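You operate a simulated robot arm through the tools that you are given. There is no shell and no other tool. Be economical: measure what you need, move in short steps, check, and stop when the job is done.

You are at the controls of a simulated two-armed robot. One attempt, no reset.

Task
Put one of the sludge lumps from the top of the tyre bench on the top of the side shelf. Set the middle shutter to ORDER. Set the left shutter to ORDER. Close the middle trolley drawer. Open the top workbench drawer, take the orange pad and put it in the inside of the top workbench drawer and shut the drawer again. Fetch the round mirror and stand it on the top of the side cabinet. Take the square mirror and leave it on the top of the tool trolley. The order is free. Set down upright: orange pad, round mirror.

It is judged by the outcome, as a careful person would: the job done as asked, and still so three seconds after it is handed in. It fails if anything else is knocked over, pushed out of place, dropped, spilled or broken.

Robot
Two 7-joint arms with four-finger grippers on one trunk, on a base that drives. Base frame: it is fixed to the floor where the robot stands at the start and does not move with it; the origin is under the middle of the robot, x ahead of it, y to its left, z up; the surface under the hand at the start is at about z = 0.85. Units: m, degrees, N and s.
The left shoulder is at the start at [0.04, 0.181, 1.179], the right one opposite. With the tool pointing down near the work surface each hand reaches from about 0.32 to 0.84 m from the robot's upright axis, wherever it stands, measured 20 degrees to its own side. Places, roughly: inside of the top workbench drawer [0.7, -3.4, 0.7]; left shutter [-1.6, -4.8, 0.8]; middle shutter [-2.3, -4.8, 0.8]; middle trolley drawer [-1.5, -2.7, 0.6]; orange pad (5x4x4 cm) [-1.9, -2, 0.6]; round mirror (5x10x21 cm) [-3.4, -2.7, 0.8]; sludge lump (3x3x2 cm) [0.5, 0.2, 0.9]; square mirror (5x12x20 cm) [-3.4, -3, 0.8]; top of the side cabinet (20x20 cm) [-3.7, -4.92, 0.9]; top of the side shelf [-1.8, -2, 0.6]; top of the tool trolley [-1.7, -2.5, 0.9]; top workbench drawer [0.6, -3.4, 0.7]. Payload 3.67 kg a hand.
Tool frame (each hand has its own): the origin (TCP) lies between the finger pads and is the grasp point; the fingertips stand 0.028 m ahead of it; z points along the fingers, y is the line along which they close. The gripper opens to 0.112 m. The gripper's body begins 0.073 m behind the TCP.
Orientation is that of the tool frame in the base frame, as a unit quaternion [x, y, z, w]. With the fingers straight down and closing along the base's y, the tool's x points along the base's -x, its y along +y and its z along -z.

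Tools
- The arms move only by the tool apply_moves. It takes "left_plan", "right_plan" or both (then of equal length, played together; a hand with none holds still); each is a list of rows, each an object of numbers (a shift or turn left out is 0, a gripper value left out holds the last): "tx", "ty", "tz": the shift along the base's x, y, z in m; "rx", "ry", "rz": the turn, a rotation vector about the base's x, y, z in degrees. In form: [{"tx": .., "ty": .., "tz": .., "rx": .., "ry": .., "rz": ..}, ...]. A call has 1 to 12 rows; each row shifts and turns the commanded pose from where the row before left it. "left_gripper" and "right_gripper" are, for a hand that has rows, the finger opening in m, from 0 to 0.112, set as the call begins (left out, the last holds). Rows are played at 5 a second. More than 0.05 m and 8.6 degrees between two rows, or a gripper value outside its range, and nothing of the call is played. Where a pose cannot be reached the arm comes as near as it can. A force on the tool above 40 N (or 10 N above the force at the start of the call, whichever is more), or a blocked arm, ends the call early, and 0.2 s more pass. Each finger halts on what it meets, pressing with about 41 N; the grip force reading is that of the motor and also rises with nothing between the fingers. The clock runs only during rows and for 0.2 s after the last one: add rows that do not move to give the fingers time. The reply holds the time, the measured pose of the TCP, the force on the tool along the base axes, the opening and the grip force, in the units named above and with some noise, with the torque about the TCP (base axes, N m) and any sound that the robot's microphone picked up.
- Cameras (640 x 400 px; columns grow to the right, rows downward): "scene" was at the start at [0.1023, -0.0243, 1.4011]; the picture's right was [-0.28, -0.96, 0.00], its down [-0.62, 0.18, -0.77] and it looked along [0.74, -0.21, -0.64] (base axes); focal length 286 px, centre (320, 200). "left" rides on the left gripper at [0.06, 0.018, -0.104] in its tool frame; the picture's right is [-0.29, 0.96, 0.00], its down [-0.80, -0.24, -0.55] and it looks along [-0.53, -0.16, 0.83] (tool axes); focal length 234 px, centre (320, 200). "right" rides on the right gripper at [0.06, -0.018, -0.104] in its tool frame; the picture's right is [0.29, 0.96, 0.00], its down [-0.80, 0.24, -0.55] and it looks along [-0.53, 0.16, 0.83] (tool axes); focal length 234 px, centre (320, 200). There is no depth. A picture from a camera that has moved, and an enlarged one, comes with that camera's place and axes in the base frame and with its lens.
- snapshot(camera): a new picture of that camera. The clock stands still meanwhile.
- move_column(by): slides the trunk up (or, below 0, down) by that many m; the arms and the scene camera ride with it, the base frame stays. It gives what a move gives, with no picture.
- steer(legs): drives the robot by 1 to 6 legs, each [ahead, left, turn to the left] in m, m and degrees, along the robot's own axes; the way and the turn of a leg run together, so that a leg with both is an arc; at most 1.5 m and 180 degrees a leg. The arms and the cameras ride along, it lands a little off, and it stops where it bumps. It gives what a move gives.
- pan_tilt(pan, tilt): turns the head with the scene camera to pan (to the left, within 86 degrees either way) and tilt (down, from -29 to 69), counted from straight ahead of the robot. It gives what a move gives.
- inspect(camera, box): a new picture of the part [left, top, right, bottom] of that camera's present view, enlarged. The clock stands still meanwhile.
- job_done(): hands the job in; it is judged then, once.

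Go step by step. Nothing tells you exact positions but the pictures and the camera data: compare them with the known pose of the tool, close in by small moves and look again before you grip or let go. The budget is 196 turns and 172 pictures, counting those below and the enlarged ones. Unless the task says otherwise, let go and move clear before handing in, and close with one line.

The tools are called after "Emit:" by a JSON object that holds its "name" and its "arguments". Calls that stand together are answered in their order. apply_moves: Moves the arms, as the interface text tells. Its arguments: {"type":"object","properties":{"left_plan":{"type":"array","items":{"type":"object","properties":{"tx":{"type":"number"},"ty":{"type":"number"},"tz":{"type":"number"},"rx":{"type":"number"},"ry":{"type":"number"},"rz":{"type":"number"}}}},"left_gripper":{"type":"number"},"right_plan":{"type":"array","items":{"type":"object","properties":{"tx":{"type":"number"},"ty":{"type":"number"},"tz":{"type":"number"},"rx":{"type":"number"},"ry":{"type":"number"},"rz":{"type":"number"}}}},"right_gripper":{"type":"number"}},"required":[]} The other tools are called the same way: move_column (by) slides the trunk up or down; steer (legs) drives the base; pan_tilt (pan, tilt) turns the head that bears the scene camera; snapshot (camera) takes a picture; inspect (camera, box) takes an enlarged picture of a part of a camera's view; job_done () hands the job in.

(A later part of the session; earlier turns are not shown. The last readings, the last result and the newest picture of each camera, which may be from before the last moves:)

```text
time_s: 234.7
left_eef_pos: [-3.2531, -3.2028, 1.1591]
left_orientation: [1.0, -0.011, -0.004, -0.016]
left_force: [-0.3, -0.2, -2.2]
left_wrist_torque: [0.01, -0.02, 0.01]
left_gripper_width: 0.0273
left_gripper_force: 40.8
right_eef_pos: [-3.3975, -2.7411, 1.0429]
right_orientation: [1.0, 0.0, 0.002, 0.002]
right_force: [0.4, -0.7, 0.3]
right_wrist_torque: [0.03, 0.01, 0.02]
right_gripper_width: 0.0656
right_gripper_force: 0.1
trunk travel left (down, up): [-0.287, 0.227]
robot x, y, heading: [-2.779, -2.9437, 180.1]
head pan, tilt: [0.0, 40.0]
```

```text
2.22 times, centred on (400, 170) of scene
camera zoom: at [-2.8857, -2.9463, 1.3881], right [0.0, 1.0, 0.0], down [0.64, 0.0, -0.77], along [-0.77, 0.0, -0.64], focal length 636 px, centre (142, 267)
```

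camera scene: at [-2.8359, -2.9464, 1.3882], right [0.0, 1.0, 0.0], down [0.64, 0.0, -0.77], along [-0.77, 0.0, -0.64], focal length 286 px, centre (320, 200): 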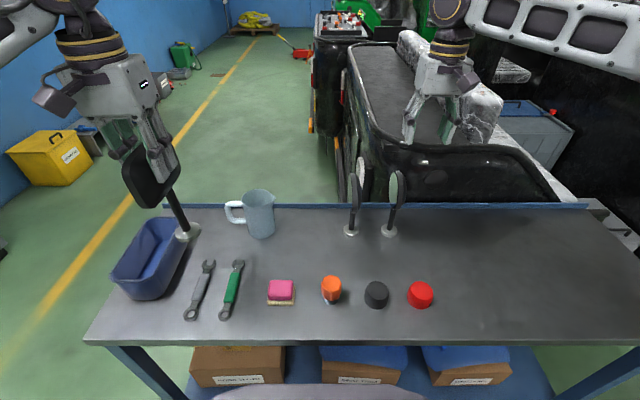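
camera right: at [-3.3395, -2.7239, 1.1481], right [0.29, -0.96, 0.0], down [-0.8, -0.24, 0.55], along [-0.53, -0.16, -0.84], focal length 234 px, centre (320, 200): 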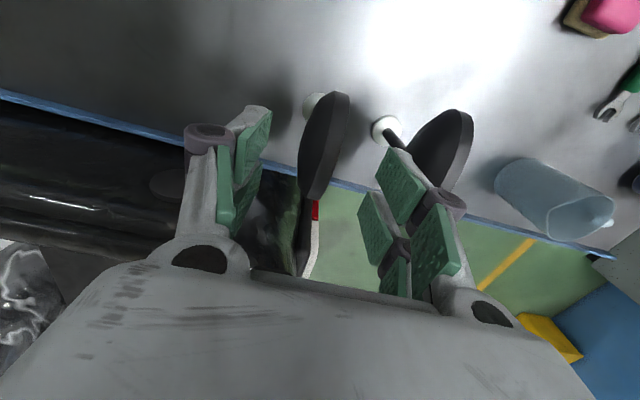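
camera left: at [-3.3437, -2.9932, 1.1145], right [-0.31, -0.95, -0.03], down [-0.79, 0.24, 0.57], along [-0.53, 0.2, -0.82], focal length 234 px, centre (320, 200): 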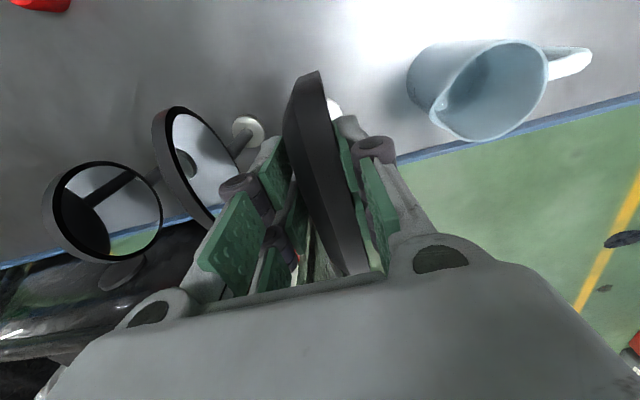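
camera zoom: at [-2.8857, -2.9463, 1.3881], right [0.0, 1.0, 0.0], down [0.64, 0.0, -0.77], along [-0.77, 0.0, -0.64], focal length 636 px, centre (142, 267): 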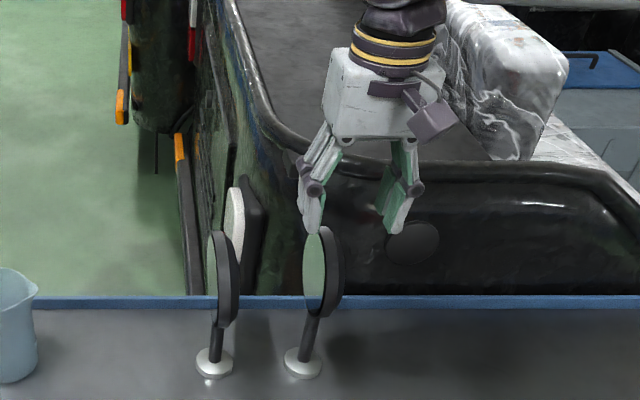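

Emit:
{"name": "apply_moves", "arguments": {"right_plan": [{"ty": -0.004, "tz": -0.035}, {"tz": -0.03}, {"tz": -0.02}, {}], "right_gripper": 0.06}}

Emit:
{"name": "snapshot", "arguments": {"camera": "right"}}

Emit:
{"name": "apply_moves", "arguments": {"right_plan": [{}, {}, {}, {}], "right_gripper": 0.0}}

Emit:
{"name": "inspect", "arguments": {"camera": "scene", "box": [300, 80, 500, 260]}}

```text
time_s: 235.7
left_eef_pos: [-3.2546, -3.2018, 1.1582]
left_orientation: [1.0, -0.01, -0.003, -0.017]
left_force: [0.2, 0.0, -2.2]
left_wrist_torque: [0.0, -0.04, -0.03]
left_gripper_width: 0.0278
left_gripper_force: 41.0
right_eef_pos: [-3.3985, -2.7455, 0.9575]
right_orientation: [1.0, 0.001, 0.003, 0.002]
right_force: [-0.5, 0.2, 0.5]
right_wrist_torque: [0.0, -0.01, 0.0]
right_gripper_width: 0.0604
right_gripper_force: 0.1
trunk travel left (down, up): [-0.287, 0.227]
robot x, y, heading: [-2.7825, -2.9441, 179.7]
head pan, tilt: [0.0, 40.0]
```

```text
61 pictures are left
camera right: at [-3.339, -2.7273, 1.0624], right [0.29, -0.96, 0.0], down [-0.8, -0.24, 0.55], along [-0.53, -0.16, -0.83], focal length 234 px, centre (320, 200)
```

right: 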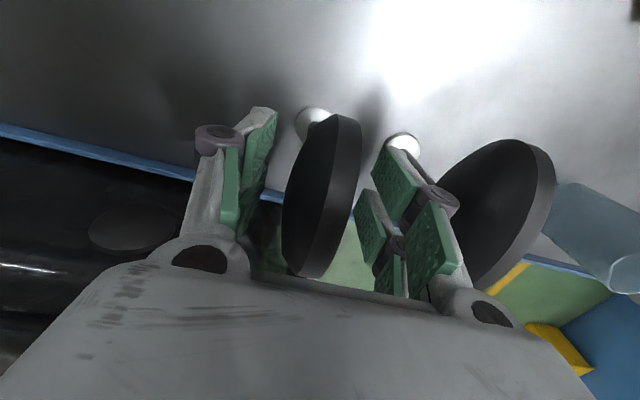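

```text
time_s: 236.7
left_eef_pos: [-3.2541, -3.2032, 1.1587]
left_orientation: [1.0, -0.01, -0.004, -0.016]
left_force: [-0.5, 0.5, -2.6]
left_wrist_torque: [-0.02, 0.01, -0.01]
left_gripper_width: 0.028
left_gripper_force: 40.9
right_eef_pos: [-3.3991, -2.7452, 0.958]
right_orientation: [1.0, 0.0, 0.002, 0.0]
right_force: [-1.1, 0.0, -0.3]
right_wrist_torque: [0.08, 0.03, 0.0]
right_gripper_width: 0.0279
right_gripper_force: 40.9
trunk travel left (down, up): [-0.287, 0.227]
robot x, y, heading: [-2.7823, -2.9479, 180.0]
head pan, tilt: [0.0, 40.0]
```

```text
2.22 times, centred on (400, 170) of scene
camera zoom: at [-2.8856, -2.9463, 1.3881], right [0.0, 1.0, 0.0], down [0.64, 0.0, -0.77], along [-0.77, 0.0, -0.64], focal length 636 px, centre (142, 267)
```

zoom: 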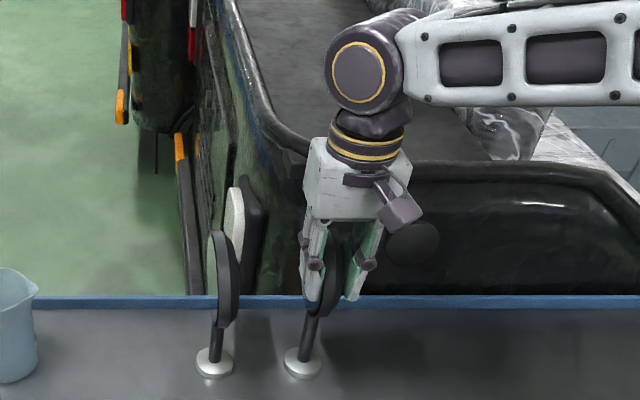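

Round mirror gripped (28 mm). Lifting, retracting, and backing away from the cart.

Emit:
{"name": "apply_moves", "arguments": {"right_plan": [{"tz": 0.02}, {"tz": 0.049}, {"tz": 0.049}, {"tz": 0.049}, {"tz": 0.035}, {"tx": 0.045}, {"tx": 0.045}, {"tx": 0.045}, {"tx": 0.045}, {}]}}

Emit:
{"name": "steer", "arguments": {"legs": [[-0.3, 0, 0]]}}

Emit:
{"name": "snapshot", "arguments": {"camera": "scene"}}

```text
time_s: 238.9
left_eef_pos: [-3.2553, -3.2034, 1.157]
left_orientation: [1.0, -0.01, -0.003, -0.017]
left_force: [-0.8, 0.2, -2.8]
left_wrist_torque: [0.02, -0.05, 0.0]
left_gripper_width: 0.0277
left_gripper_force: 40.8
right_eef_pos: [-3.2185, -2.7476, 1.1589]
right_orientation: [1.0, 0.0, 0.004, 0.001]
right_force: [-0.4, 0.1, -2.6]
right_wrist_torque: [-0.02, -0.08, -0.01]
right_gripper_width: 0.0277
right_gripper_force: 40.8
trunk travel left (down, up): [-0.287, 0.227]
robot x, y, heading: [-2.7771, -2.9399, 179.8]
head pan, tilt: [0.0, 40.0]
```

```text
time_s: 241.0
left_eef_pos: [-2.9535, -3.2015, 1.159]
left_orientation: [1.0, -0.011, -0.005, -0.017]
left_force: [-0.1, -0.3, -2.9]
left_wrist_torque: [-0.01, -0.02, 0.0]
left_gripper_width: 0.0278
left_gripper_force: 40.7
right_eef_pos: [-2.9158, -2.7464, 1.1589]
right_orientation: [1.0, 0.0, 0.003, 0.002]
right_force: [-1.2, -0.8, -3.1]
right_wrist_torque: [0.02, -0.03, -0.03]
right_gripper_width: 0.0277
right_gripper_force: 41.1
trunk travel left (down, up): [-0.287, 0.227]
robot x, y, heading: [-2.4792, -2.947, 179.6]
head pan, tilt: [0.0, 40.0]
```

```text
59 pictures are left
camera scene: at [-2.5844, -2.9468, 1.3881], right [0.0, 1.0, 0.0], down [0.64, 0.0, -0.77], along [-0.77, 0.0, -0.64], focal length 286 px, centre (320, 200)
```

scene: 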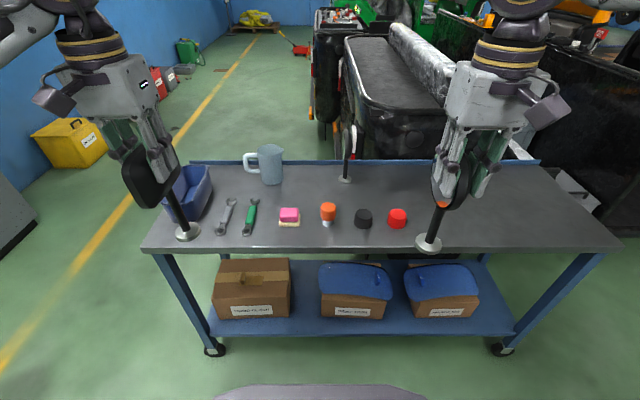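

Both mirrors are in hand. Next the side cabinet: drive to y ≈ -3.85, along to x ≈ -3.5, and turn to face -y.

Emit:
{"name": "steer", "arguments": {"legs": [[0, 0.9, 0], [0.98, 0, 0], [0, 0, 90]]}}

Emit:
{"name": "snapshot", "arguments": {"camera": "scene"}}

```text
time_s: 254.8
left_eef_pos: [-3.1977, -4.3075, 1.1577]
left_orientation: [0.722, 0.691, -0.015, -0.009]
left_force: [0.0, 0.0, -3.4]
left_wrist_torque: [-0.01, -0.04, -0.01]
left_gripper_width: 0.0278
left_gripper_force: 41.0
right_eef_pos: [-3.6529, -4.261, 1.1599]
right_orientation: [0.716, 0.699, 0.003, -0.002]
right_force: [0.3, 1.0, -2.2]
right_wrist_torque: [0.05, 0.0, 0.01]
right_gripper_width: 0.0278
right_gripper_force: 41.2
trunk travel left (down, up): [-0.287, 0.227]
robot x, y, heading: [-3.4445, -3.8216, -91.3]
head pan, tilt: [0.0, 40.0]
```

```text
58 pictures are left
camera scene: at [-3.4451, -3.9331, 1.3881], right [-1.0, 0.02, 0.0], down [0.02, 0.64, -0.77], along [-0.02, -0.77, -0.64], focal length 286 px, centre (320, 200)
```

scene: 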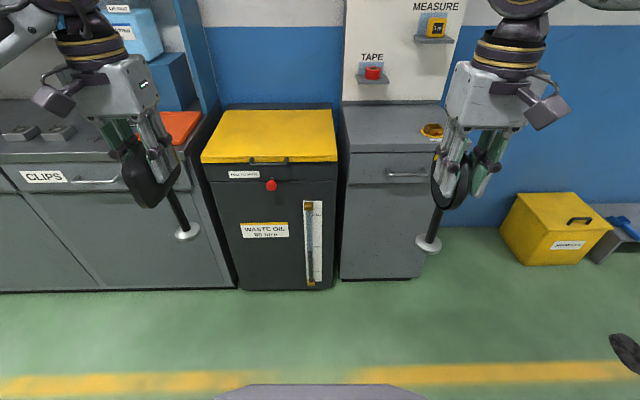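

The side cabinet is the grey unit right of the waste-oil bin, with its top centre near [-3.72, -4.92]. I'll raise the left mirror for clearance and approach.

Emit:
{"name": "apply_moves", "arguments": {"left_plan": [{"tz": 0.045}, {"tz": 0.045}, {"ty": 0.04}, {"ty": 0.04}, {}]}}

Emit:
{"name": "steer", "arguments": {"legs": [[0, 0, 1.2], [0, -0.06, 0], [0.42, 0, 0]]}}

Emit:
{"name": "snapshot", "arguments": {"camera": "scene"}}

```text
time_s: 256.0
left_eef_pos: [-3.1987, -4.228, 1.2488]
left_orientation: [0.722, 0.691, -0.014, -0.01]
left_force: [0.3, -0.3, -2.1]
left_wrist_torque: [0.04, 0.01, 0.02]
left_gripper_width: 0.0276
left_gripper_force: 41.2
right_eef_pos: [-3.6524, -4.2619, 1.1579]
right_orientation: [0.715, 0.699, 0.004, -0.001]
right_force: [0.5, 0.1, -3.5]
right_wrist_torque: [0.03, 0.0, 0.02]
right_gripper_width: 0.0278
right_gripper_force: 40.9
trunk travel left (down, up): [-0.287, 0.227]
robot x, y, heading: [-3.4422, -3.8259, -91.4]
head pan, tilt: [0.0, 40.0]
```

```text
time_s: 259.5
left_eef_pos: [-3.2546, -4.6411, 1.2505]
left_orientation: [0.717, 0.697, -0.015, -0.009]
left_force: [0.0, -0.2, -2.2]
left_wrist_torque: [0.03, 0.0, 0.0]
left_gripper_width: 0.0276
left_gripper_force: 40.5
right_eef_pos: [-3.7073, -4.681, 1.1601]
right_orientation: [0.71, 0.704, 0.003, 0.0]
right_force: [0.2, -0.4, -3.1]
right_wrist_torque: [0.04, -0.01, -0.03]
right_gripper_width: 0.0277
right_gripper_force: 41.0
trunk travel left (down, up): [-0.287, 0.227]
robot x, y, heading: [-3.5064, -4.2467, -90.7]
head pan, tilt: [0.0, 40.0]
```

```text
57 pictures are left
camera scene: at [-3.5053, -4.3504, 1.3881], right [-1.0, 0.01, 0.0], down [0.01, 0.64, -0.77], along [-0.01, -0.77, -0.64], focal length 286 px, centre (320, 200)
```

scene: 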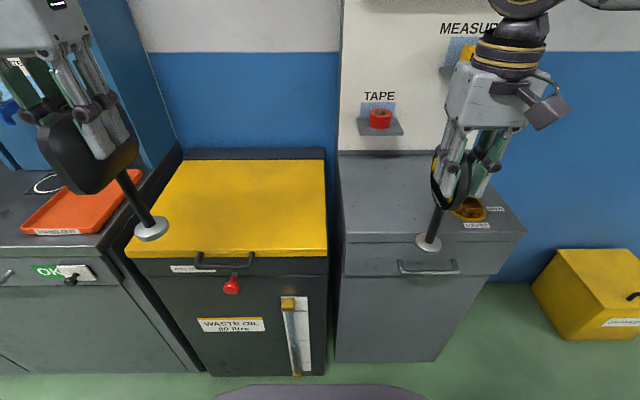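

The cabinet top is at z ≈ 0.882. Moving the round mirror over the free area at [-3.70, -4.90].

Emit:
{"name": "apply_moves", "arguments": {"right_plan": [{"ty": -0.044}, {"ty": -0.044}, {"ty": -0.044}, {"ty": -0.044}, {"ty": -0.042}, {"tz": -0.03}, {"tz": -0.02}, {}]}}

Emit:
{"name": "snapshot", "arguments": {"camera": "scene"}}

Emit:
{"name": "snapshot", "arguments": {"camera": "right"}}

```text
time_s: 261.3
left_eef_pos: [-3.253, -4.6406, 1.2495]
left_orientation: [0.717, 0.696, -0.015, -0.009]
left_force: [0.2, 0.4, -3.2]
left_wrist_torque: [0.05, 0.02, 0.01]
left_gripper_width: 0.0277
left_gripper_force: 41.3
right_eef_pos: [-3.7147, -4.8939, 1.109]
right_orientation: [0.71, 0.704, 0.003, -0.002]
right_force: [-0.3, -0.2, -2.3]
right_wrist_torque: [0.02, 0.02, 0.03]
right_gripper_width: 0.0277
right_gripper_force: 41.0
right hand out of reach, approached as far as the arm can: row 5
trunk travel left (down, up): [-0.287, 0.227]
robot x, y, heading: [-3.5063, -4.2424, -90.5]
head pan, tilt: [0.0, 40.0]
```

```text
56 pictures are left
camera scene: at [-3.5053, -4.3511, 1.3881], right [-1.0, 0.01, 0.0], down [0.01, 0.64, -0.77], along [-0.01, -0.77, -0.64], focal length 286 px, centre (320, 200)
```

scene: 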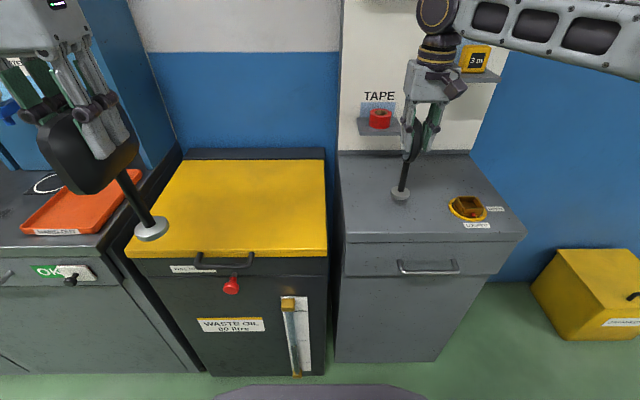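

```text
55 pictures are left
camera right: at [-3.7316, -4.8344, 1.2139], right [0.96, 0.28, 0.0], down [0.23, -0.8, 0.55], along [0.16, -0.53, -0.84], focal length 234 px, centre (320, 200)
```

right: 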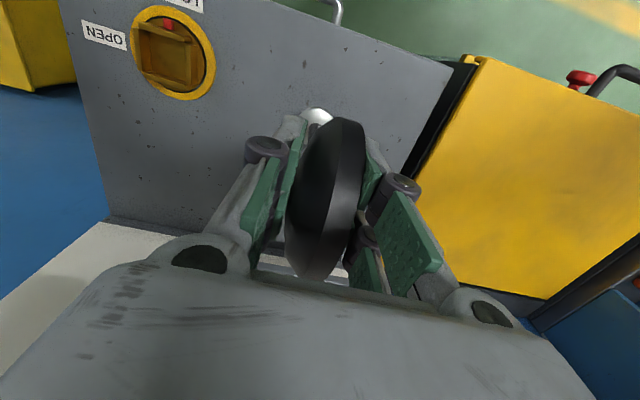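

Emit:
{"name": "apply_moves", "arguments": {"right_plan": [{"tz": -0.015}, {"tz": -0.01}, {"tz": -0.006}, {"tz": -0.004}, {"tz": -0.004}, {"tz": -0.004}, {"tz": -0.004}, {"tz": -0.004}, {"tz": -0.004}]}}

Emit:
{"name": "inspect", "arguments": {"camera": "scene", "box": [340, 80, 540, 240]}}

```text
time_s: 263.3
left_eef_pos: [-3.2526, -4.6372, 1.2509]
left_orientation: [0.717, 0.697, -0.016, -0.008]
left_force: [0.7, 0.3, -1.6]
left_wrist_torque: [0.0, 0.01, -0.03]
left_gripper_width: 0.0277
left_gripper_force: 41.2
right_eef_pos: [-3.7116, -4.888, 1.0556]
right_orientation: [0.71, 0.704, 0.001, 0.002]
right_force: [-3.1, -1.4, 32.8]
right_wrist_torque: [-0.62, 0.08, -0.12]
right_gripper_width: 0.0276
right_gripper_force: 41.2
trunk travel left (down, up): [-0.287, 0.227]
robot x, y, heading: [-3.5035, -4.247, -90.5]
head pan, tilt: [0.0, 40.0]
```

```text
2.50 times, centred on (440, 160) of scene
camera zoom: at [-3.5044, -4.3468, 1.3885], right [-1.0, 0.01, 0.0], down [0.01, 0.64, -0.77], along [-0.01, -0.77, -0.64], focal length 716 px, centre (20, 300)
```

zoom: 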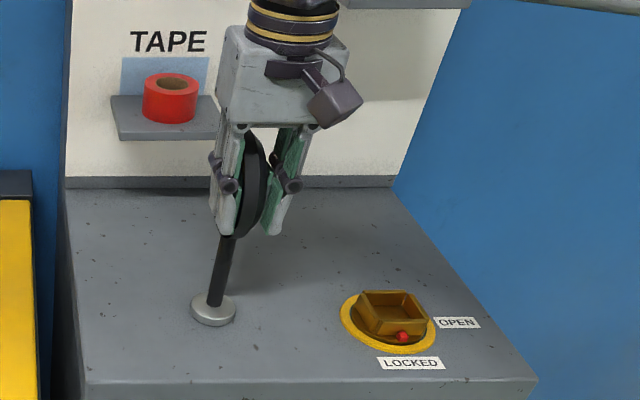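

Contact. Easing the load, then releasing.

Emit:
{"name": "apply_moves", "arguments": {"right_plan": [{"tz": 0.003}, {}]}}

Emit:
{"name": "apply_moves", "arguments": {"right_plan": [{}, {}, {}], "right_gripper": 0.07}}

Emit:
{"name": "apply_moves", "arguments": {"right_plan": [{"tz": 0.02}, {"tz": 0.04}, {"tz": 0.045}, {"tz": 0.045}, {}]}}

Emit:
{"name": "inspect", "arguments": {"camera": "scene", "box": [340, 80, 540, 240]}}

```text
time_s: 263.9
left_eef_pos: [-3.2527, -4.6384, 1.2507]
left_orientation: [0.717, 0.697, -0.015, -0.008]
left_force: [0.1, -0.9, -2.8]
left_wrist_torque: [0.03, 0.0, 0.03]
left_gripper_width: 0.0277
left_gripper_force: 40.7
right_eef_pos: [-3.7124, -4.8883, 1.0553]
right_orientation: [0.71, 0.705, 0.002, 0.0]
right_force: [-0.8, -1.5, 20.1]
right_wrist_torque: [-1.06, -0.08, -0.04]
right_gripper_width: 0.0276
right_gripper_force: 41.1
trunk travel left (down, up): [-0.287, 0.227]
robot x, y, heading: [-3.5058, -4.2401, -90.7]
head pan, tilt: [0.0, 40.0]
```

```text
time_s: 264.7
left_eef_pos: [-3.2531, -4.6414, 1.2492]
left_orientation: [0.717, 0.696, -0.015, -0.008]
left_force: [0.2, -0.6, -2.6]
left_wrist_torque: [0.09, -0.03, -0.02]
left_gripper_width: 0.0276
left_gripper_force: 41.1
right_eef_pos: [-3.7131, -4.8914, 1.0548]
right_orientation: [0.711, 0.703, 0.004, -0.002]
right_force: [0.6, 0.8, 0.5]
right_wrist_torque: [0.01, 0.0, 0.02]
right_gripper_width: 0.0697
right_gripper_force: 0.0
trunk travel left (down, up): [-0.287, 0.227]
robot x, y, heading: [-3.5066, -4.2437, -90.4]
head pan, tilt: [0.0, 40.0]
```

```text
time_s: 265.9
left_eef_pos: [-3.2539, -4.6407, 1.2494]
left_orientation: [0.717, 0.697, -0.014, -0.008]
left_force: [0.0, 0.1, -2.5]
left_wrist_torque: [0.05, -0.04, -0.02]
left_gripper_width: 0.0277
left_gripper_force: 41.0
right_eef_pos: [-3.7174, -4.8871, 1.1801]
right_orientation: [0.71, 0.704, 0.003, -0.001]
right_force: [-0.8, -0.7, -0.4]
right_wrist_torque: [0.01, -0.03, 0.01]
right_gripper_width: 0.0703
right_gripper_force: 0.0
right hand out of reach, approached as far as the arm can: row 4
trunk travel left (down, up): [-0.287, 0.227]
robot x, y, heading: [-3.5049, -4.2444, -90.5]
head pan, tilt: [0.0, 40.0]
```

```text
2.50 times, centred on (440, 160) of scene
camera zoom: at [-3.5051, -4.3508, 1.3881], right [-1.0, 0.01, 0.0], down [0.01, 0.64, -0.77], along [-0.01, -0.77, -0.64], focal length 716 px, centre (20, 300)
```

zoom: 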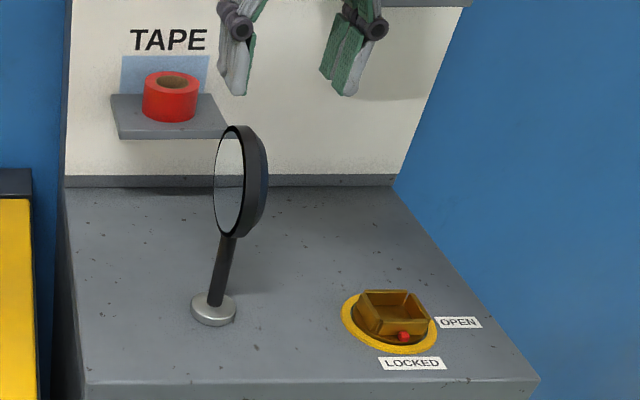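

The round mirror stands on the cabinet. Backing off and moving to the shutters on the counter front.

Emit:
{"name": "steer", "arguments": {"legs": [[-0.35, 0, 0], [0, 1.1, 0]]}}

Emit:
{"name": "snapshot", "arguments": {"camera": "scene"}}

```text
time_s: 273.5
left_eef_pos: [-2.1804, -4.3315, 1.2504]
left_orientation: [0.727, 0.686, -0.015, -0.01]
left_force: [-0.1, 0.0, -3.6]
left_wrist_torque: [0.02, -0.01, -0.01]
left_gripper_width: 0.0281
left_gripper_force: 41.2
right_eef_pos: [-2.6509, -4.5628, 1.1802]
right_orientation: [0.72, 0.694, 0.003, 0.0]
right_force: [-0.1, -0.2, -0.2]
right_wrist_torque: [-0.01, -0.02, -0.02]
right_gripper_width: 0.0702
right_gripper_force: 0.0
trunk travel left (down, up): [-0.287, 0.227]
robot x, y, heading: [-2.4239, -3.9252, -92.4]
head pan, tilt: [0.0, 40.0]
```

```text
52 pictures are left
camera scene: at [-2.4238, -4.0339, 1.3881], right [-1.0, 0.04, 0.0], down [0.03, 0.64, -0.77], along [-0.03, -0.77, -0.64], focal length 286 px, centre (320, 200)
```

scene: 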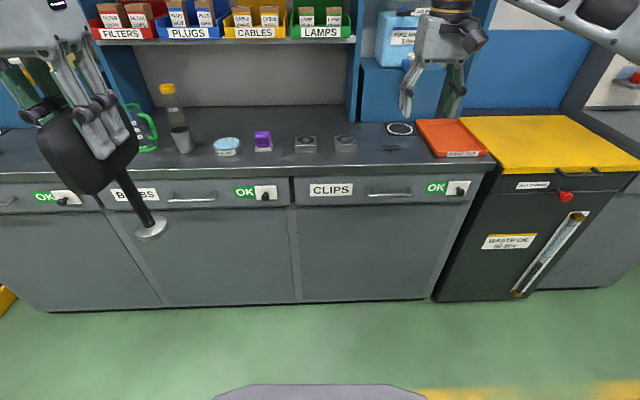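

Emit:
{"name": "inspect", "arguments": {"camera": "scene", "box": [220, 170, 310, 220]}}

Emit:
{"name": "inspect", "arguments": {"camera": "scene", "box": [20, 170, 200, 270]}}

```text
7.11 times, centred on (265, 195) of scene
camera zoom: at [-2.4238, -4.0339, 1.3881], right [-1.0, 0.04, 0.0], down [0.03, 0.64, -0.77], along [-0.03, -0.77, -0.64], focal length 2037 px, centre (711, 236)
```

zoom: 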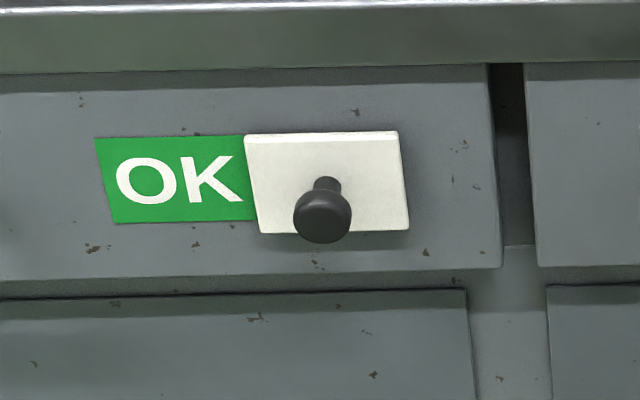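

```text
3.56 times, centred on (110, 220) of scene
camera zoom: at [-2.4238, -4.0339, 1.3881], right [-1.0, 0.04, 0.0], down [0.03, 0.64, -0.77], along [-0.03, -0.77, -0.64], focal length 1018 px, centre (1067, 129)
```

zoom: 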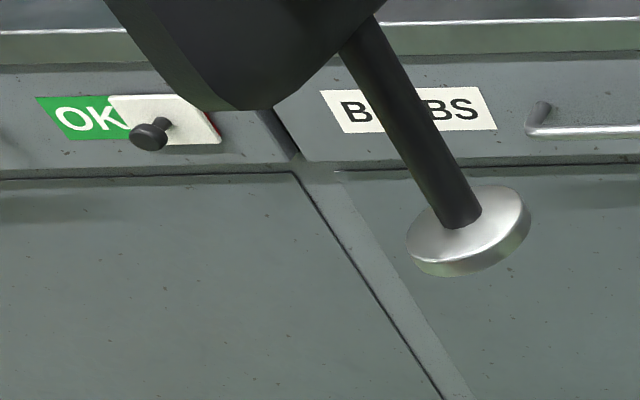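

Each shutter has a white slide plate with a black knob. Sliding it left over "OK" should uncover ORDER. The middle knob is at about [-2.274, -4.763, 0.80]. Positioning the right hand in front of it.

Emit:
{"name": "apply_moves", "arguments": {"right_plan": [{"ty": 0.045}, {"ty": 0.045}, {"ty": 0.045}, {"rx": -7.5}, {"rx": -7.5}, {"rx": -7.5}, {"rx": -7.5}, {}], "right_gripper": 0.06}}

Emit:
{"name": "steer", "arguments": {"legs": [[0, 0, 2.3], [0, 0.35, 0], [0.2, 0, 0]]}}

Emit:
{"name": "snapshot", "arguments": {"camera": "scene"}}

```text
time_s: 275.3
left_eef_pos: [-2.1816, -4.3325, 1.2499]
left_orientation: [0.728, 0.685, -0.015, -0.008]
left_force: [-0.1, 0.1, -2.0]
left_wrist_torque: [0.03, -0.05, -0.01]
left_gripper_width: 0.0275
left_gripper_force: 40.7
right_eef_pos: [-2.6517, -4.4289, 1.1811]
right_orientation: [0.696, 0.671, -0.177, 0.186]
right_force: [0.0, 0.0, -0.1]
right_wrist_torque: [0.01, 0.01, -0.01]
right_gripper_width: 0.0601
right_gripper_force: 0.1
trunk travel left (down, up): [-0.287, 0.227]
robot x, y, heading: [-2.4244, -3.9307, -92.5]
head pan, tilt: [0.0, 40.0]
```

```text
time_s: 279.3
left_eef_pos: [-1.8202, -4.5244, 1.2501]
left_orientation: [0.713, 0.701, -0.014, -0.008]
left_force: [0.6, 0.4, -2.4]
left_wrist_torque: [0.03, 0.02, 0.01]
left_gripper_width: 0.0275
left_gripper_force: 40.8
right_eef_pos: [-2.286, -4.6411, 1.1816]
right_orientation: [0.681, 0.686, -0.172, 0.19]
right_force: [-0.3, -0.4, 0.4]
right_wrist_torque: [-0.01, 0.0, 0.0]
right_gripper_width: 0.06
right_gripper_force: 0.1
trunk travel left (down, up): [-0.287, 0.227]
robot x, y, heading: [-2.08, -4.1311, -89.6]
head pan, tilt: [0.0, 40.0]
```

```text
49 pictures are left
camera scene: at [-2.0765, -4.2381, 1.3882], right [-1.0, 0.0, 0.0], down [0.0, 0.64, -0.77], along [0.0, -0.77, -0.64], focal length 286 px, centre (320, 200)
```

scene: 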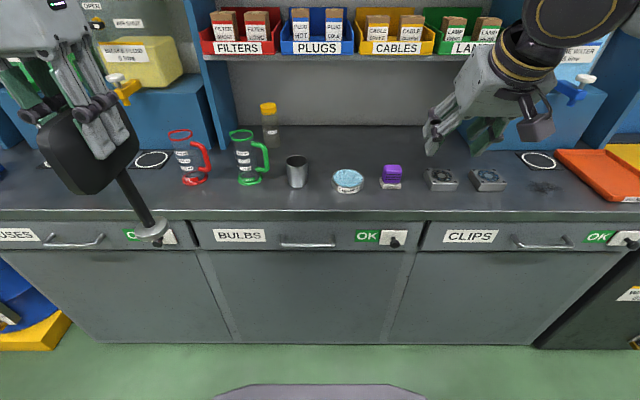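

Knob at about [-2.28, -4.785, 0.782], right under the counter lip. Lowering the pitched hand in front of the counter, then checking.

Emit:
{"name": "apply_moves", "arguments": {"right_plan": [{"tz": -0.045}, {"tz": -0.045}, {"tz": -0.045}, {"tz": -0.045}, {"tz": -0.045}, {"tz": -0.045}, {"tz": -0.04}, {"ty": -0.03}, {"ty": -0.03}, {}]}}

Emit:
{"name": "snapshot", "arguments": {"camera": "right"}}

Emit:
{"name": "inspect", "arguments": {"camera": "scene", "box": [320, 160, 480, 270]}}

```text
time_s: 281.5
left_eef_pos: [-1.8212, -4.5248, 1.2518]
left_orientation: [0.712, 0.702, -0.015, -0.008]
left_force: [-0.4, 0.7, -2.5]
left_wrist_torque: [0.0, 0.0, -0.02]
left_gripper_width: 0.0276
left_gripper_force: 41.0
right_eef_pos: [-2.2853, -4.699, 0.8702]
right_orientation: [0.681, 0.686, -0.173, 0.19]
right_force: [-0.8, -0.5, -0.1]
right_wrist_torque: [0.01, -0.01, -0.03]
right_gripper_width: 0.0597
right_gripper_force: 0.0
trunk travel left (down, up): [-0.287, 0.227]
robot x, y, heading: [-2.0737, -4.1331, -89.8]
head pan, tilt: [0.0, 40.0]
```

```text
48 pictures are left
camera right: at [-2.3062, -4.5974, 0.9317], right [0.96, 0.26, -0.12], down [0.23, -0.41, 0.88], along [0.18, -0.87, -0.46], focal length 234 px, centre (320, 200)
```

right: 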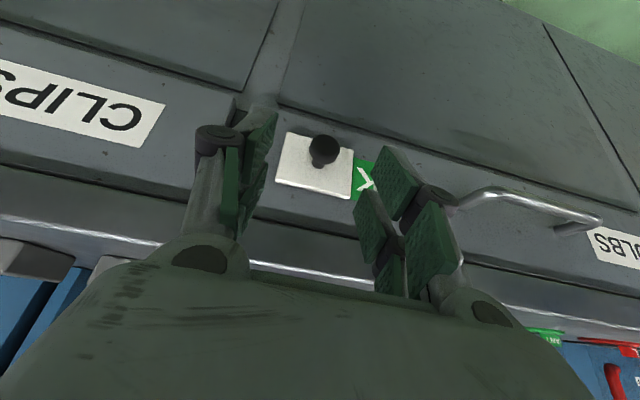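

```text
3.64 times, centred on (400, 215) of scene
camera zoom: at [-2.077, -4.2374, 1.3882], right [-1.0, 0.0, 0.0], down [0.0, 0.64, -0.77], along [0.0, -0.77, -0.64], focal length 1042 px, centre (29, 146)
```

zoom: 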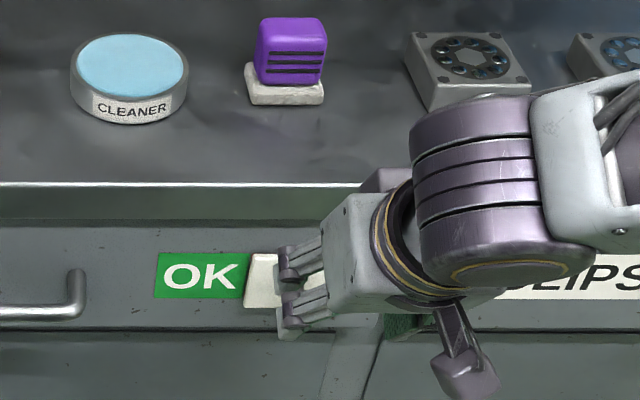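

Emit:
{"name": "apply_moves", "arguments": {"right_plan": [{"tx": 0.008, "ty": -0.02, "tz": -0.035}, {"ty": -0.028, "tz": -0.03}, {"ty": -0.028, "tz": -0.022}, {}]}}

Emit:
{"name": "snapshot", "arguments": {"camera": "right"}}

```text
time_s: 282.1
left_eef_pos: [-1.8213, -4.523, 1.251]
left_orientation: [0.713, 0.701, -0.014, -0.009]
left_force: [0.8, -0.1, -3.1]
left_wrist_torque: [0.05, 0.01, -0.02]
left_gripper_width: 0.0278
left_gripper_force: 40.9
right_eef_pos: [-2.2738, -4.7395, 0.8116]
right_orientation: [0.681, 0.686, -0.169, 0.19]
right_force: [0.6, 2.2, -0.5]
right_wrist_torque: [-0.12, 0.02, 0.0]
right_gripper_width: 0.0615
right_gripper_force: 0.7
right hand out of reach, approached as far as the arm can: row 3
trunk travel left (down, up): [-0.287, 0.227]
robot x, y, heading: [-2.0789, -4.1349, -89.7]
head pan, tilt: [0.0, 40.0]
stopped in row 3 (right hand): the force on the tool passed its limit at 124 N (the readings are from after the stop); the commanded pose is now the measured one
```

```text
46 pictures are left
camera right: at [-2.2954, -4.6382, 0.8735], right [0.96, 0.27, -0.12], down [0.22, -0.42, 0.88], along [0.19, -0.87, -0.46], focal length 234 px, centre (320, 200)
```

right: 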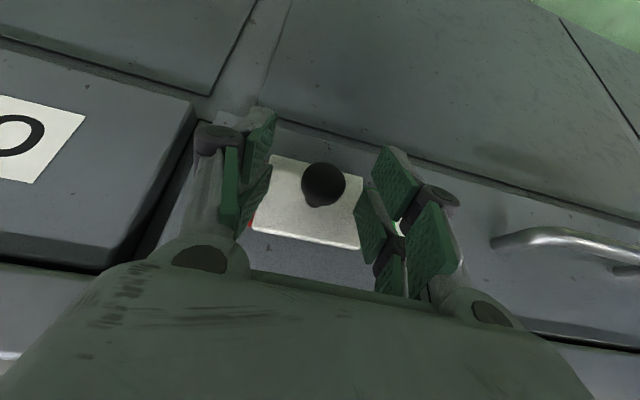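

The knob is now right between the fingers (TCP within a centimetre of it). Closing gently and sliding toward +x.

Emit:
{"name": "apply_moves", "arguments": {"right_plan": [{"ty": 0.003, "tz": 0.003}, {}, {}, {}], "right_gripper": 0.0}}

Emit:
{"name": "apply_moves", "arguments": {"right_plan": [{"tx": 0.02}, {"tx": 0.02}, {"tx": 0.02}, {"tx": 0.01}, {}]}}

Emit:
{"name": "snapshot", "arguments": {"camera": "right"}}

Emit:
{"name": "inspect", "arguments": {"camera": "scene", "box": [320, 160, 480, 270]}}

```text
time_s: 283.1
left_eef_pos: [-1.8223, -4.5234, 1.25]
left_orientation: [0.713, 0.701, -0.014, -0.008]
left_force: [0.1, -0.7, -2.5]
left_wrist_torque: [0.03, -0.07, -0.01]
left_gripper_width: 0.0278
left_gripper_force: 40.8
right_eef_pos: [-2.2755, -4.7387, 0.8135]
right_orientation: [0.682, 0.687, -0.169, 0.189]
right_force: [-0.9, 4.6, -0.2]
right_wrist_torque: [0.1, -0.01, 0.0]
right_gripper_width: 0.0245
right_gripper_force: 45.2
trunk travel left (down, up): [-0.287, 0.227]
robot x, y, heading: [-2.0775, -4.1319, -89.8]
head pan, tilt: [0.0, 40.0]
```

```text
time_s: 283.9
left_eef_pos: [-1.821, -4.5254, 1.2509]
left_orientation: [0.713, 0.701, -0.015, -0.008]
left_force: [0.7, 1.3, -2.7]
left_wrist_torque: [0.01, 0.02, 0.02]
left_gripper_width: 0.0277
left_gripper_force: 41.3
right_eef_pos: [-2.2345, -4.7258, 0.8152]
right_orientation: [0.684, 0.687, -0.164, 0.18]
right_force: [-0.8, 0.1, -19.4]
right_wrist_torque: [-0.52, -0.28, 0.09]
right_gripper_width: 0.025
right_gripper_force: 45.2
right hand out of reach, approached as far as the arm can: row 2, 3, 4
trunk travel left (down, up): [-0.287, 0.227]
robot x, y, heading: [-2.0764, -4.134, -89.6]
head pan, tilt: [0.0, 40.0]
stopped in row 4 (right hand): the force on the tool passed its limit at 44 N (the readings are from after the stop); the commanded pose is now the measured one
```

```text
45 pictures are left
camera right: at [-2.2543, -4.6248, 0.8793], right [0.96, 0.26, -0.12], down [0.23, -0.44, 0.87], along [0.18, -0.86, -0.48], focal length 234 px, centre (320, 200)
```

right: 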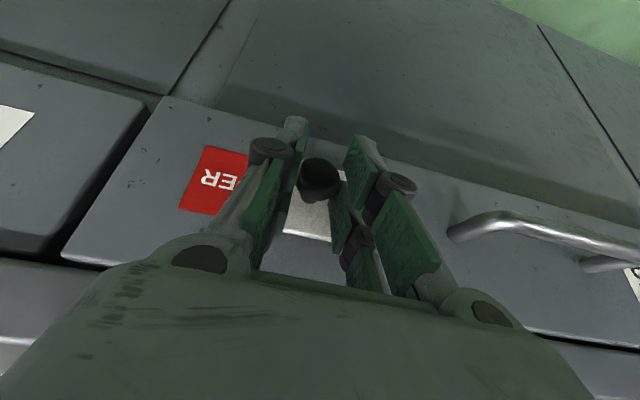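

```text
3.64 times, centred on (400, 215) of scene
camera zoom: at [-2.0767, -4.2382, 1.3882], right [-1.0, 0.0, 0.0], down [0.0, 0.64, -0.77], along [0.0, -0.77, -0.64], focal length 1042 px, centre (29, 146)
```

zoom: 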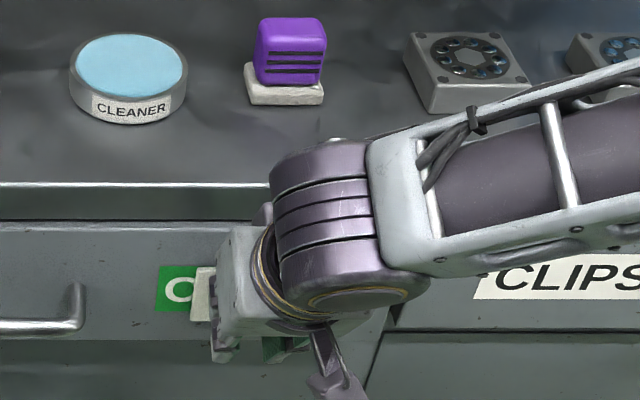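

It slid 4 cm and "…ER" in red shows. The arm is at its limit, so I'll strafe the base the remaining 3–4 cm.

Emit:
{"name": "steer", "arguments": {"legs": [[0, 0.035, 0]]}}

Emit:
{"name": "snapshot", "arguments": {"camera": "right"}}

```text
time_s: 284.9
left_eef_pos: [-1.7832, -4.5264, 1.2492]
left_orientation: [0.713, 0.701, -0.014, -0.01]
left_force: [0.3, -0.9, -3.2]
left_wrist_torque: [0.04, 0.03, 0.0]
left_gripper_width: 0.0275
left_gripper_force: 41.5
right_eef_pos: [-2.2097, -4.7297, 0.8156]
right_orientation: [0.69, 0.681, -0.173, 0.174]
right_force: [2.2, -0.8, -0.2]
right_wrist_torque: [0.1, 0.3, -0.25]
right_gripper_width: 0.0249
right_gripper_force: 45.1
trunk travel left (down, up): [-0.287, 0.227]
robot x, y, heading: [-2.0416, -4.1303, -90.0]
head pan, tilt: [0.0, 40.0]
stopped in leg 1: the force on the tool passed its limit at 50 N (the readings are from after the stop); the commanded pose is now the measured one
```

```text
43 pictures are left
camera right: at [-2.2257, -4.6273, 0.8792], right [0.96, 0.24, -0.13], down [0.23, -0.44, 0.87], along [0.15, -0.86, -0.48], focal length 234 px, centre (320, 200)
```

right: 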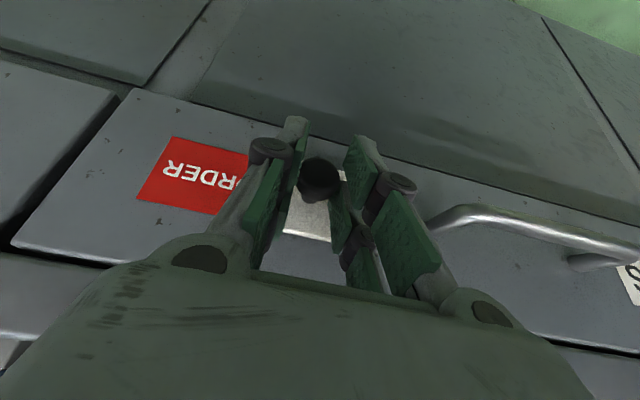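

It hit its end stop after about 6.6 cm of travel. Releasing and withdrawing.

Emit:
{"name": "apply_moves", "arguments": {"right_plan": [{}, {}, {}], "right_gripper": 0.06}}

Emit:
{"name": "apply_moves", "arguments": {"right_plan": [{"ty": 0.02, "tz": 0.03}, {"ty": 0.03, "tz": 0.03}, {"ty": 0.04, "tx": -0.02}, {"tx": -0.03, "tz": 0.02}, {}]}}

Emit:
{"name": "inspect", "arguments": {"camera": "scene", "box": [60, 160, 480, 280]}}

```text
time_s: 285.7
left_eef_pos: [-1.7874, -4.5264, 1.2504]
left_orientation: [0.714, 0.7, -0.014, -0.009]
left_force: [-0.4, 0.7, -2.5]
left_wrist_torque: [0.01, -0.02, -0.01]
left_gripper_width: 0.0276
left_gripper_force: 41.2
right_eef_pos: [-2.2103, -4.7299, 0.8152]
right_orientation: [0.69, 0.681, -0.172, 0.175]
right_force: [0.4, -0.5, -0.5]
right_wrist_torque: [0.01, 0.03, 0.02]
right_gripper_width: 0.0603
right_gripper_force: 0.2
trunk travel left (down, up): [-0.287, 0.227]
robot x, y, heading: [-2.0405, -4.1336, -90.1]
head pan, tilt: [0.0, 40.0]
```

```text
time_s: 286.9
left_eef_pos: [-1.7855, -4.5273, 1.249]
left_orientation: [0.713, 0.701, -0.013, -0.01]
left_force: [0.1, -0.1, -2.9]
left_wrist_torque: [0.02, -0.01, 0.0]
left_gripper_width: 0.0276
left_gripper_force: 40.6
right_eef_pos: [-2.2608, -4.6386, 0.8945]
right_orientation: [0.69, 0.681, -0.172, 0.174]
right_force: [0.5, 0.0, -0.2]
right_wrist_torque: [0.04, 0.0, -0.01]
right_gripper_width: 0.06
right_gripper_force: 0.0
trunk travel left (down, up): [-0.287, 0.227]
robot x, y, heading: [-2.0409, -4.1327, -90.3]
head pan, tilt: [0.0, 40.0]
```

```text
1.52 times, centred on (270, 220) of scene
camera zoom: at [-2.0407, -4.2389, 1.3881], right [-1.0, 0.0, 0.0], down [0.0, 0.64, -0.77], along [0.0, -0.77, -0.64], focal length 436 px, centre (396, 170)
```

zoom: 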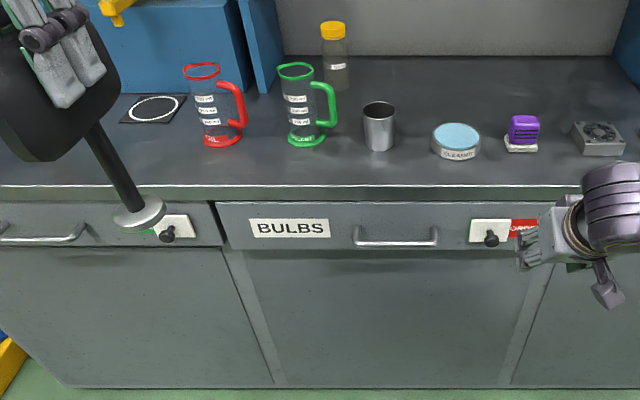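

The middle shutter reads ORDER. The left knob is at about x -1.634; strafing there with the same hand pose.

Emit:
{"name": "steer", "arguments": {"legs": [[0, 0.66, 0]]}}

Emit:
{"name": "snapshot", "arguments": {"camera": "right"}}

Emit:
{"name": "snapshot", "arguments": {"camera": "scene"}}

```text
time_s: 290.7
left_eef_pos: [-1.1293, -4.5254, 1.2498]
left_orientation: [0.712, 0.702, -0.014, -0.01]
left_force: [0.6, -0.1, -3.2]
left_wrist_torque: [0.01, 0.0, 0.0]
left_gripper_width: 0.0276
left_gripper_force: 41.1
right_eef_pos: [-1.6027, -4.6374, 0.8961]
right_orientation: [0.689, 0.682, -0.171, 0.175]
right_force: [0.4, 0.2, -0.1]
right_wrist_torque: [0.02, 0.0, 0.02]
right_gripper_width: 0.0596
right_gripper_force: 0.1
trunk travel left (down, up): [-0.287, 0.227]
robot x, y, heading: [-1.3843, -4.133, -89.9]
head pan, tilt: [0.0, 40.0]
```

```text
41 pictures are left
camera right: at [-1.6205, -4.5366, 0.9595], right [0.96, 0.25, -0.13], down [0.23, -0.44, 0.87], along [0.16, -0.86, -0.48], focal length 234 px, centre (320, 200)
```

right: 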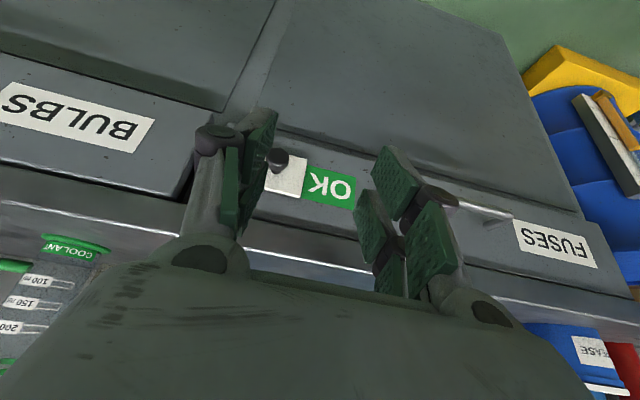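

```text
40 pictures are left
camera scene: at [-1.3851, -4.2374, 1.3882], right [-1.0, 0.0, 0.0], down [0.0, 0.64, -0.77], along [0.0, -0.77, -0.64], focal length 286 px, centre (320, 200)
```

scene: 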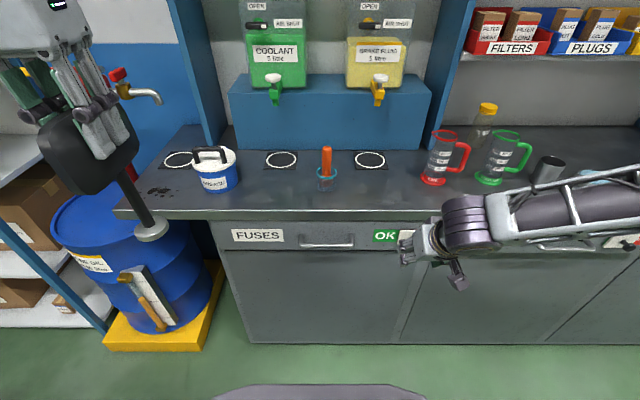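

Left knob confirmed at [-1.634, -4.747, 0.805]. Moving in.

Emit:
{"name": "apply_moves", "arguments": {"right_plan": [{"tx": -0.032}, {"ty": -0.033, "tz": -0.03}, {"ty": -0.033, "tz": -0.028}, {"ty": -0.02, "tz": -0.015}, {"ty": -0.008, "tz": -0.006}, {}]}}

Emit:
{"name": "snapshot", "arguments": {"camera": "right"}}

```text
time_s: 292.1
left_eef_pos: [-1.1298, -4.5238, 1.2503]
left_orientation: [0.713, 0.701, -0.014, -0.009]
left_force: [-0.1, -0.1, -1.6]
left_wrist_torque: [0.01, 0.01, 0.0]
left_gripper_width: 0.0276
left_gripper_force: 40.9
right_eef_pos: [-1.6345, -4.7321, 0.8175]
right_orientation: [0.689, 0.682, -0.172, 0.175]
right_force: [-0.2, -0.1, -0.1]
right_wrist_torque: [0.03, 0.01, 0.02]
right_gripper_width: 0.0599
right_gripper_force: 0.0
trunk travel left (down, up): [-0.287, 0.227]
robot x, y, heading: [-1.3848, -4.1316, -90.0]
head pan, tilt: [0.0, 40.0]
```

```text
39 pictures are left
camera right: at [-1.6527, -4.6296, 0.8808], right [0.96, 0.25, -0.13], down [0.23, -0.44, 0.87], along [0.16, -0.86, -0.48], focal length 234 px, centre (320, 200)
```

right: 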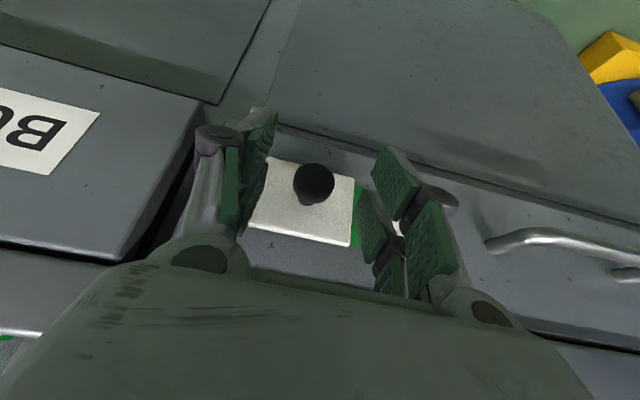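

Emit:
{"name": "apply_moves", "arguments": {"right_plan": [{"ty": -0.003}, {}, {}, {}], "right_gripper": 0.0}}

Emit:
{"name": "apply_moves", "arguments": {"right_plan": [{"tx": 0.02}, {"tx": 0.02}, {"tx": 0.015}, {"tx": 0.006}, {"tx": 0.006}, {"tx": 0.005}, {}]}}

Emit:
{"name": "snapshot", "arguments": {"camera": "right"}}

```text
time_s: 293.1
left_eef_pos: [-1.1296, -4.5249, 1.2502]
left_orientation: [0.712, 0.702, -0.014, -0.009]
left_force: [-0.5, 0.0, -1.8]
left_wrist_torque: [0.04, 0.0, 0.03]
left_gripper_width: 0.0276
left_gripper_force: 41.2
right_eef_pos: [-1.6358, -4.7358, 0.8165]
right_orientation: [0.689, 0.681, -0.173, 0.176]
right_force: [-0.1, -0.3, -0.6]
right_wrist_torque: [-0.13, 0.1, -0.01]
right_gripper_width: 0.0252
right_gripper_force: 44.7
trunk travel left (down, up): [-0.287, 0.227]
robot x, y, heading: [-1.3843, -4.1318, -89.7]
head pan, tilt: [0.0, 40.0]
```

```text
time_s: 294.7
left_eef_pos: [-1.1319, -4.5234, 1.2507]
left_orientation: [0.713, 0.701, -0.014, -0.008]
left_force: [0.8, 0.1, -2.9]
left_wrist_torque: [0.01, -0.01, 0.01]
left_gripper_width: 0.0277
left_gripper_force: 40.9
right_eef_pos: [-1.5642, -4.7357, 0.8161]
right_orientation: [0.69, 0.68, -0.173, 0.175]
right_force: [-12.3, 2.6, 7.5]
right_wrist_torque: [-0.28, 0.38, -0.3]
right_gripper_width: 0.0252
right_gripper_force: 45.1
trunk travel left (down, up): [-0.287, 0.227]
robot x, y, heading: [-1.3868, -4.1334, -90.0]
head pan, tilt: [0.0, 40.0]
```

```text
38 pictures are left
camera right: at [-1.5824, -4.6331, 0.8809], right [0.96, 0.24, -0.13], down [0.23, -0.44, 0.87], along [0.15, -0.86, -0.48], focal length 234 px, centre (320, 200)
```

right: 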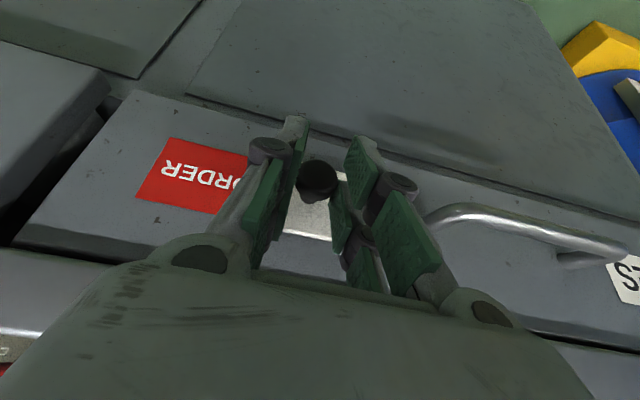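

Slid to the stop, ORDER visible. Releasing, withdrawing and backing off to check both shutters.

Emit:
{"name": "apply_moves", "arguments": {"right_plan": [{}, {}, {}], "right_gripper": 0.06}}

Emit:
{"name": "apply_moves", "arguments": {"right_plan": [{"ty": 0.02, "tz": 0.03}, {"ty": 0.03, "tz": 0.03}, {"ty": 0.045}, {"ty": 0.045}, {"tz": 0.04}, {"tz": 0.04}, {"tz": 0.04}, {}]}}

Emit:
{"name": "steer", "arguments": {"legs": [[-0.35, 0, 0]]}}

Emit:
{"name": "snapshot", "arguments": {"camera": "scene"}}

```text
time_s: 295.5
left_eef_pos: [-1.1297, -4.5245, 1.2489]
left_orientation: [0.712, 0.702, -0.015, -0.009]
left_force: [0.6, 1.0, -2.6]
left_wrist_torque: [0.04, 0.01, 0.04]
left_gripper_width: 0.028
left_gripper_force: 40.8
right_eef_pos: [-1.5627, -4.7363, 0.8174]
right_orientation: [0.689, 0.682, -0.172, 0.176]
right_force: [0.2, 0.0, 0.4]
right_wrist_torque: [-0.01, 0.01, 0.01]
right_gripper_width: 0.0602
right_gripper_force: 0.0
trunk travel left (down, up): [-0.287, 0.227]
robot x, y, heading: [-1.3842, -4.1326, -89.8]
head pan, tilt: [0.0, 40.0]
```

```text
time_s: 297.3
left_eef_pos: [-1.1303, -4.5254, 1.2495]
left_orientation: [0.713, 0.701, -0.014, -0.009]
left_force: [-0.5, -0.5, -2.6]
left_wrist_torque: [0.01, 0.01, -0.01]
left_gripper_width: 0.028
left_gripper_force: 40.9
right_eef_pos: [-1.5644, -4.5969, 0.9967]
right_orientation: [0.69, 0.682, -0.171, 0.174]
right_force: [0.0, -0.6, 1.0]
right_wrist_torque: [0.02, 0.0, 0.02]
right_gripper_width: 0.0602
right_gripper_force: 0.0
trunk travel left (down, up): [-0.287, 0.227]
robot x, y, heading: [-1.389, -4.129, -89.9]
head pan, tilt: [0.0, 40.0]
```

```text
time_s: 299.6
left_eef_pos: [-1.1308, -4.1798, 1.2496]
left_orientation: [0.713, 0.7, -0.014, -0.009]
left_force: [-0.5, 0.7, -2.7]
left_wrist_torque: [-0.02, -0.03, 0.0]
left_gripper_width: 0.0276
left_gripper_force: 41.5
right_eef_pos: [-1.5656, -4.2514, 0.9972]
right_orientation: [0.69, 0.681, -0.172, 0.176]
right_force: [-0.1, -0.3, -0.7]
right_wrist_torque: [-0.01, 0.01, 0.01]
right_gripper_width: 0.06
right_gripper_force: 0.1
trunk travel left (down, up): [-0.287, 0.227]
robot x, y, heading: [-1.3862, -3.7852, -89.8]
head pan, tilt: [0.0, 40.0]
```

```text
37 pictures are left
camera scene: at [-1.3859, -3.8925, 1.3882], right [-1.0, 0.0, 0.0], down [0.0, 0.64, -0.77], along [0.0, -0.77, -0.64], focal length 286 px, centre (320, 200)
```

scene: 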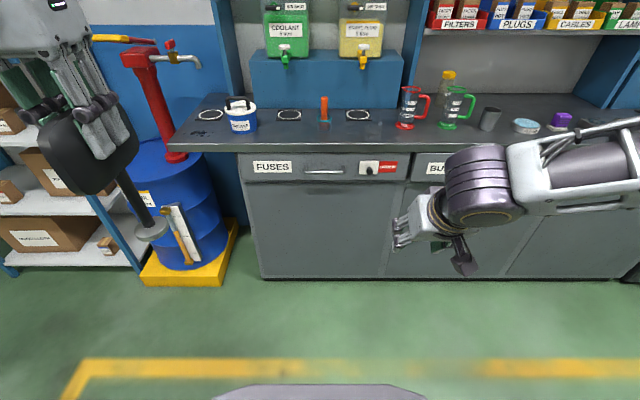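

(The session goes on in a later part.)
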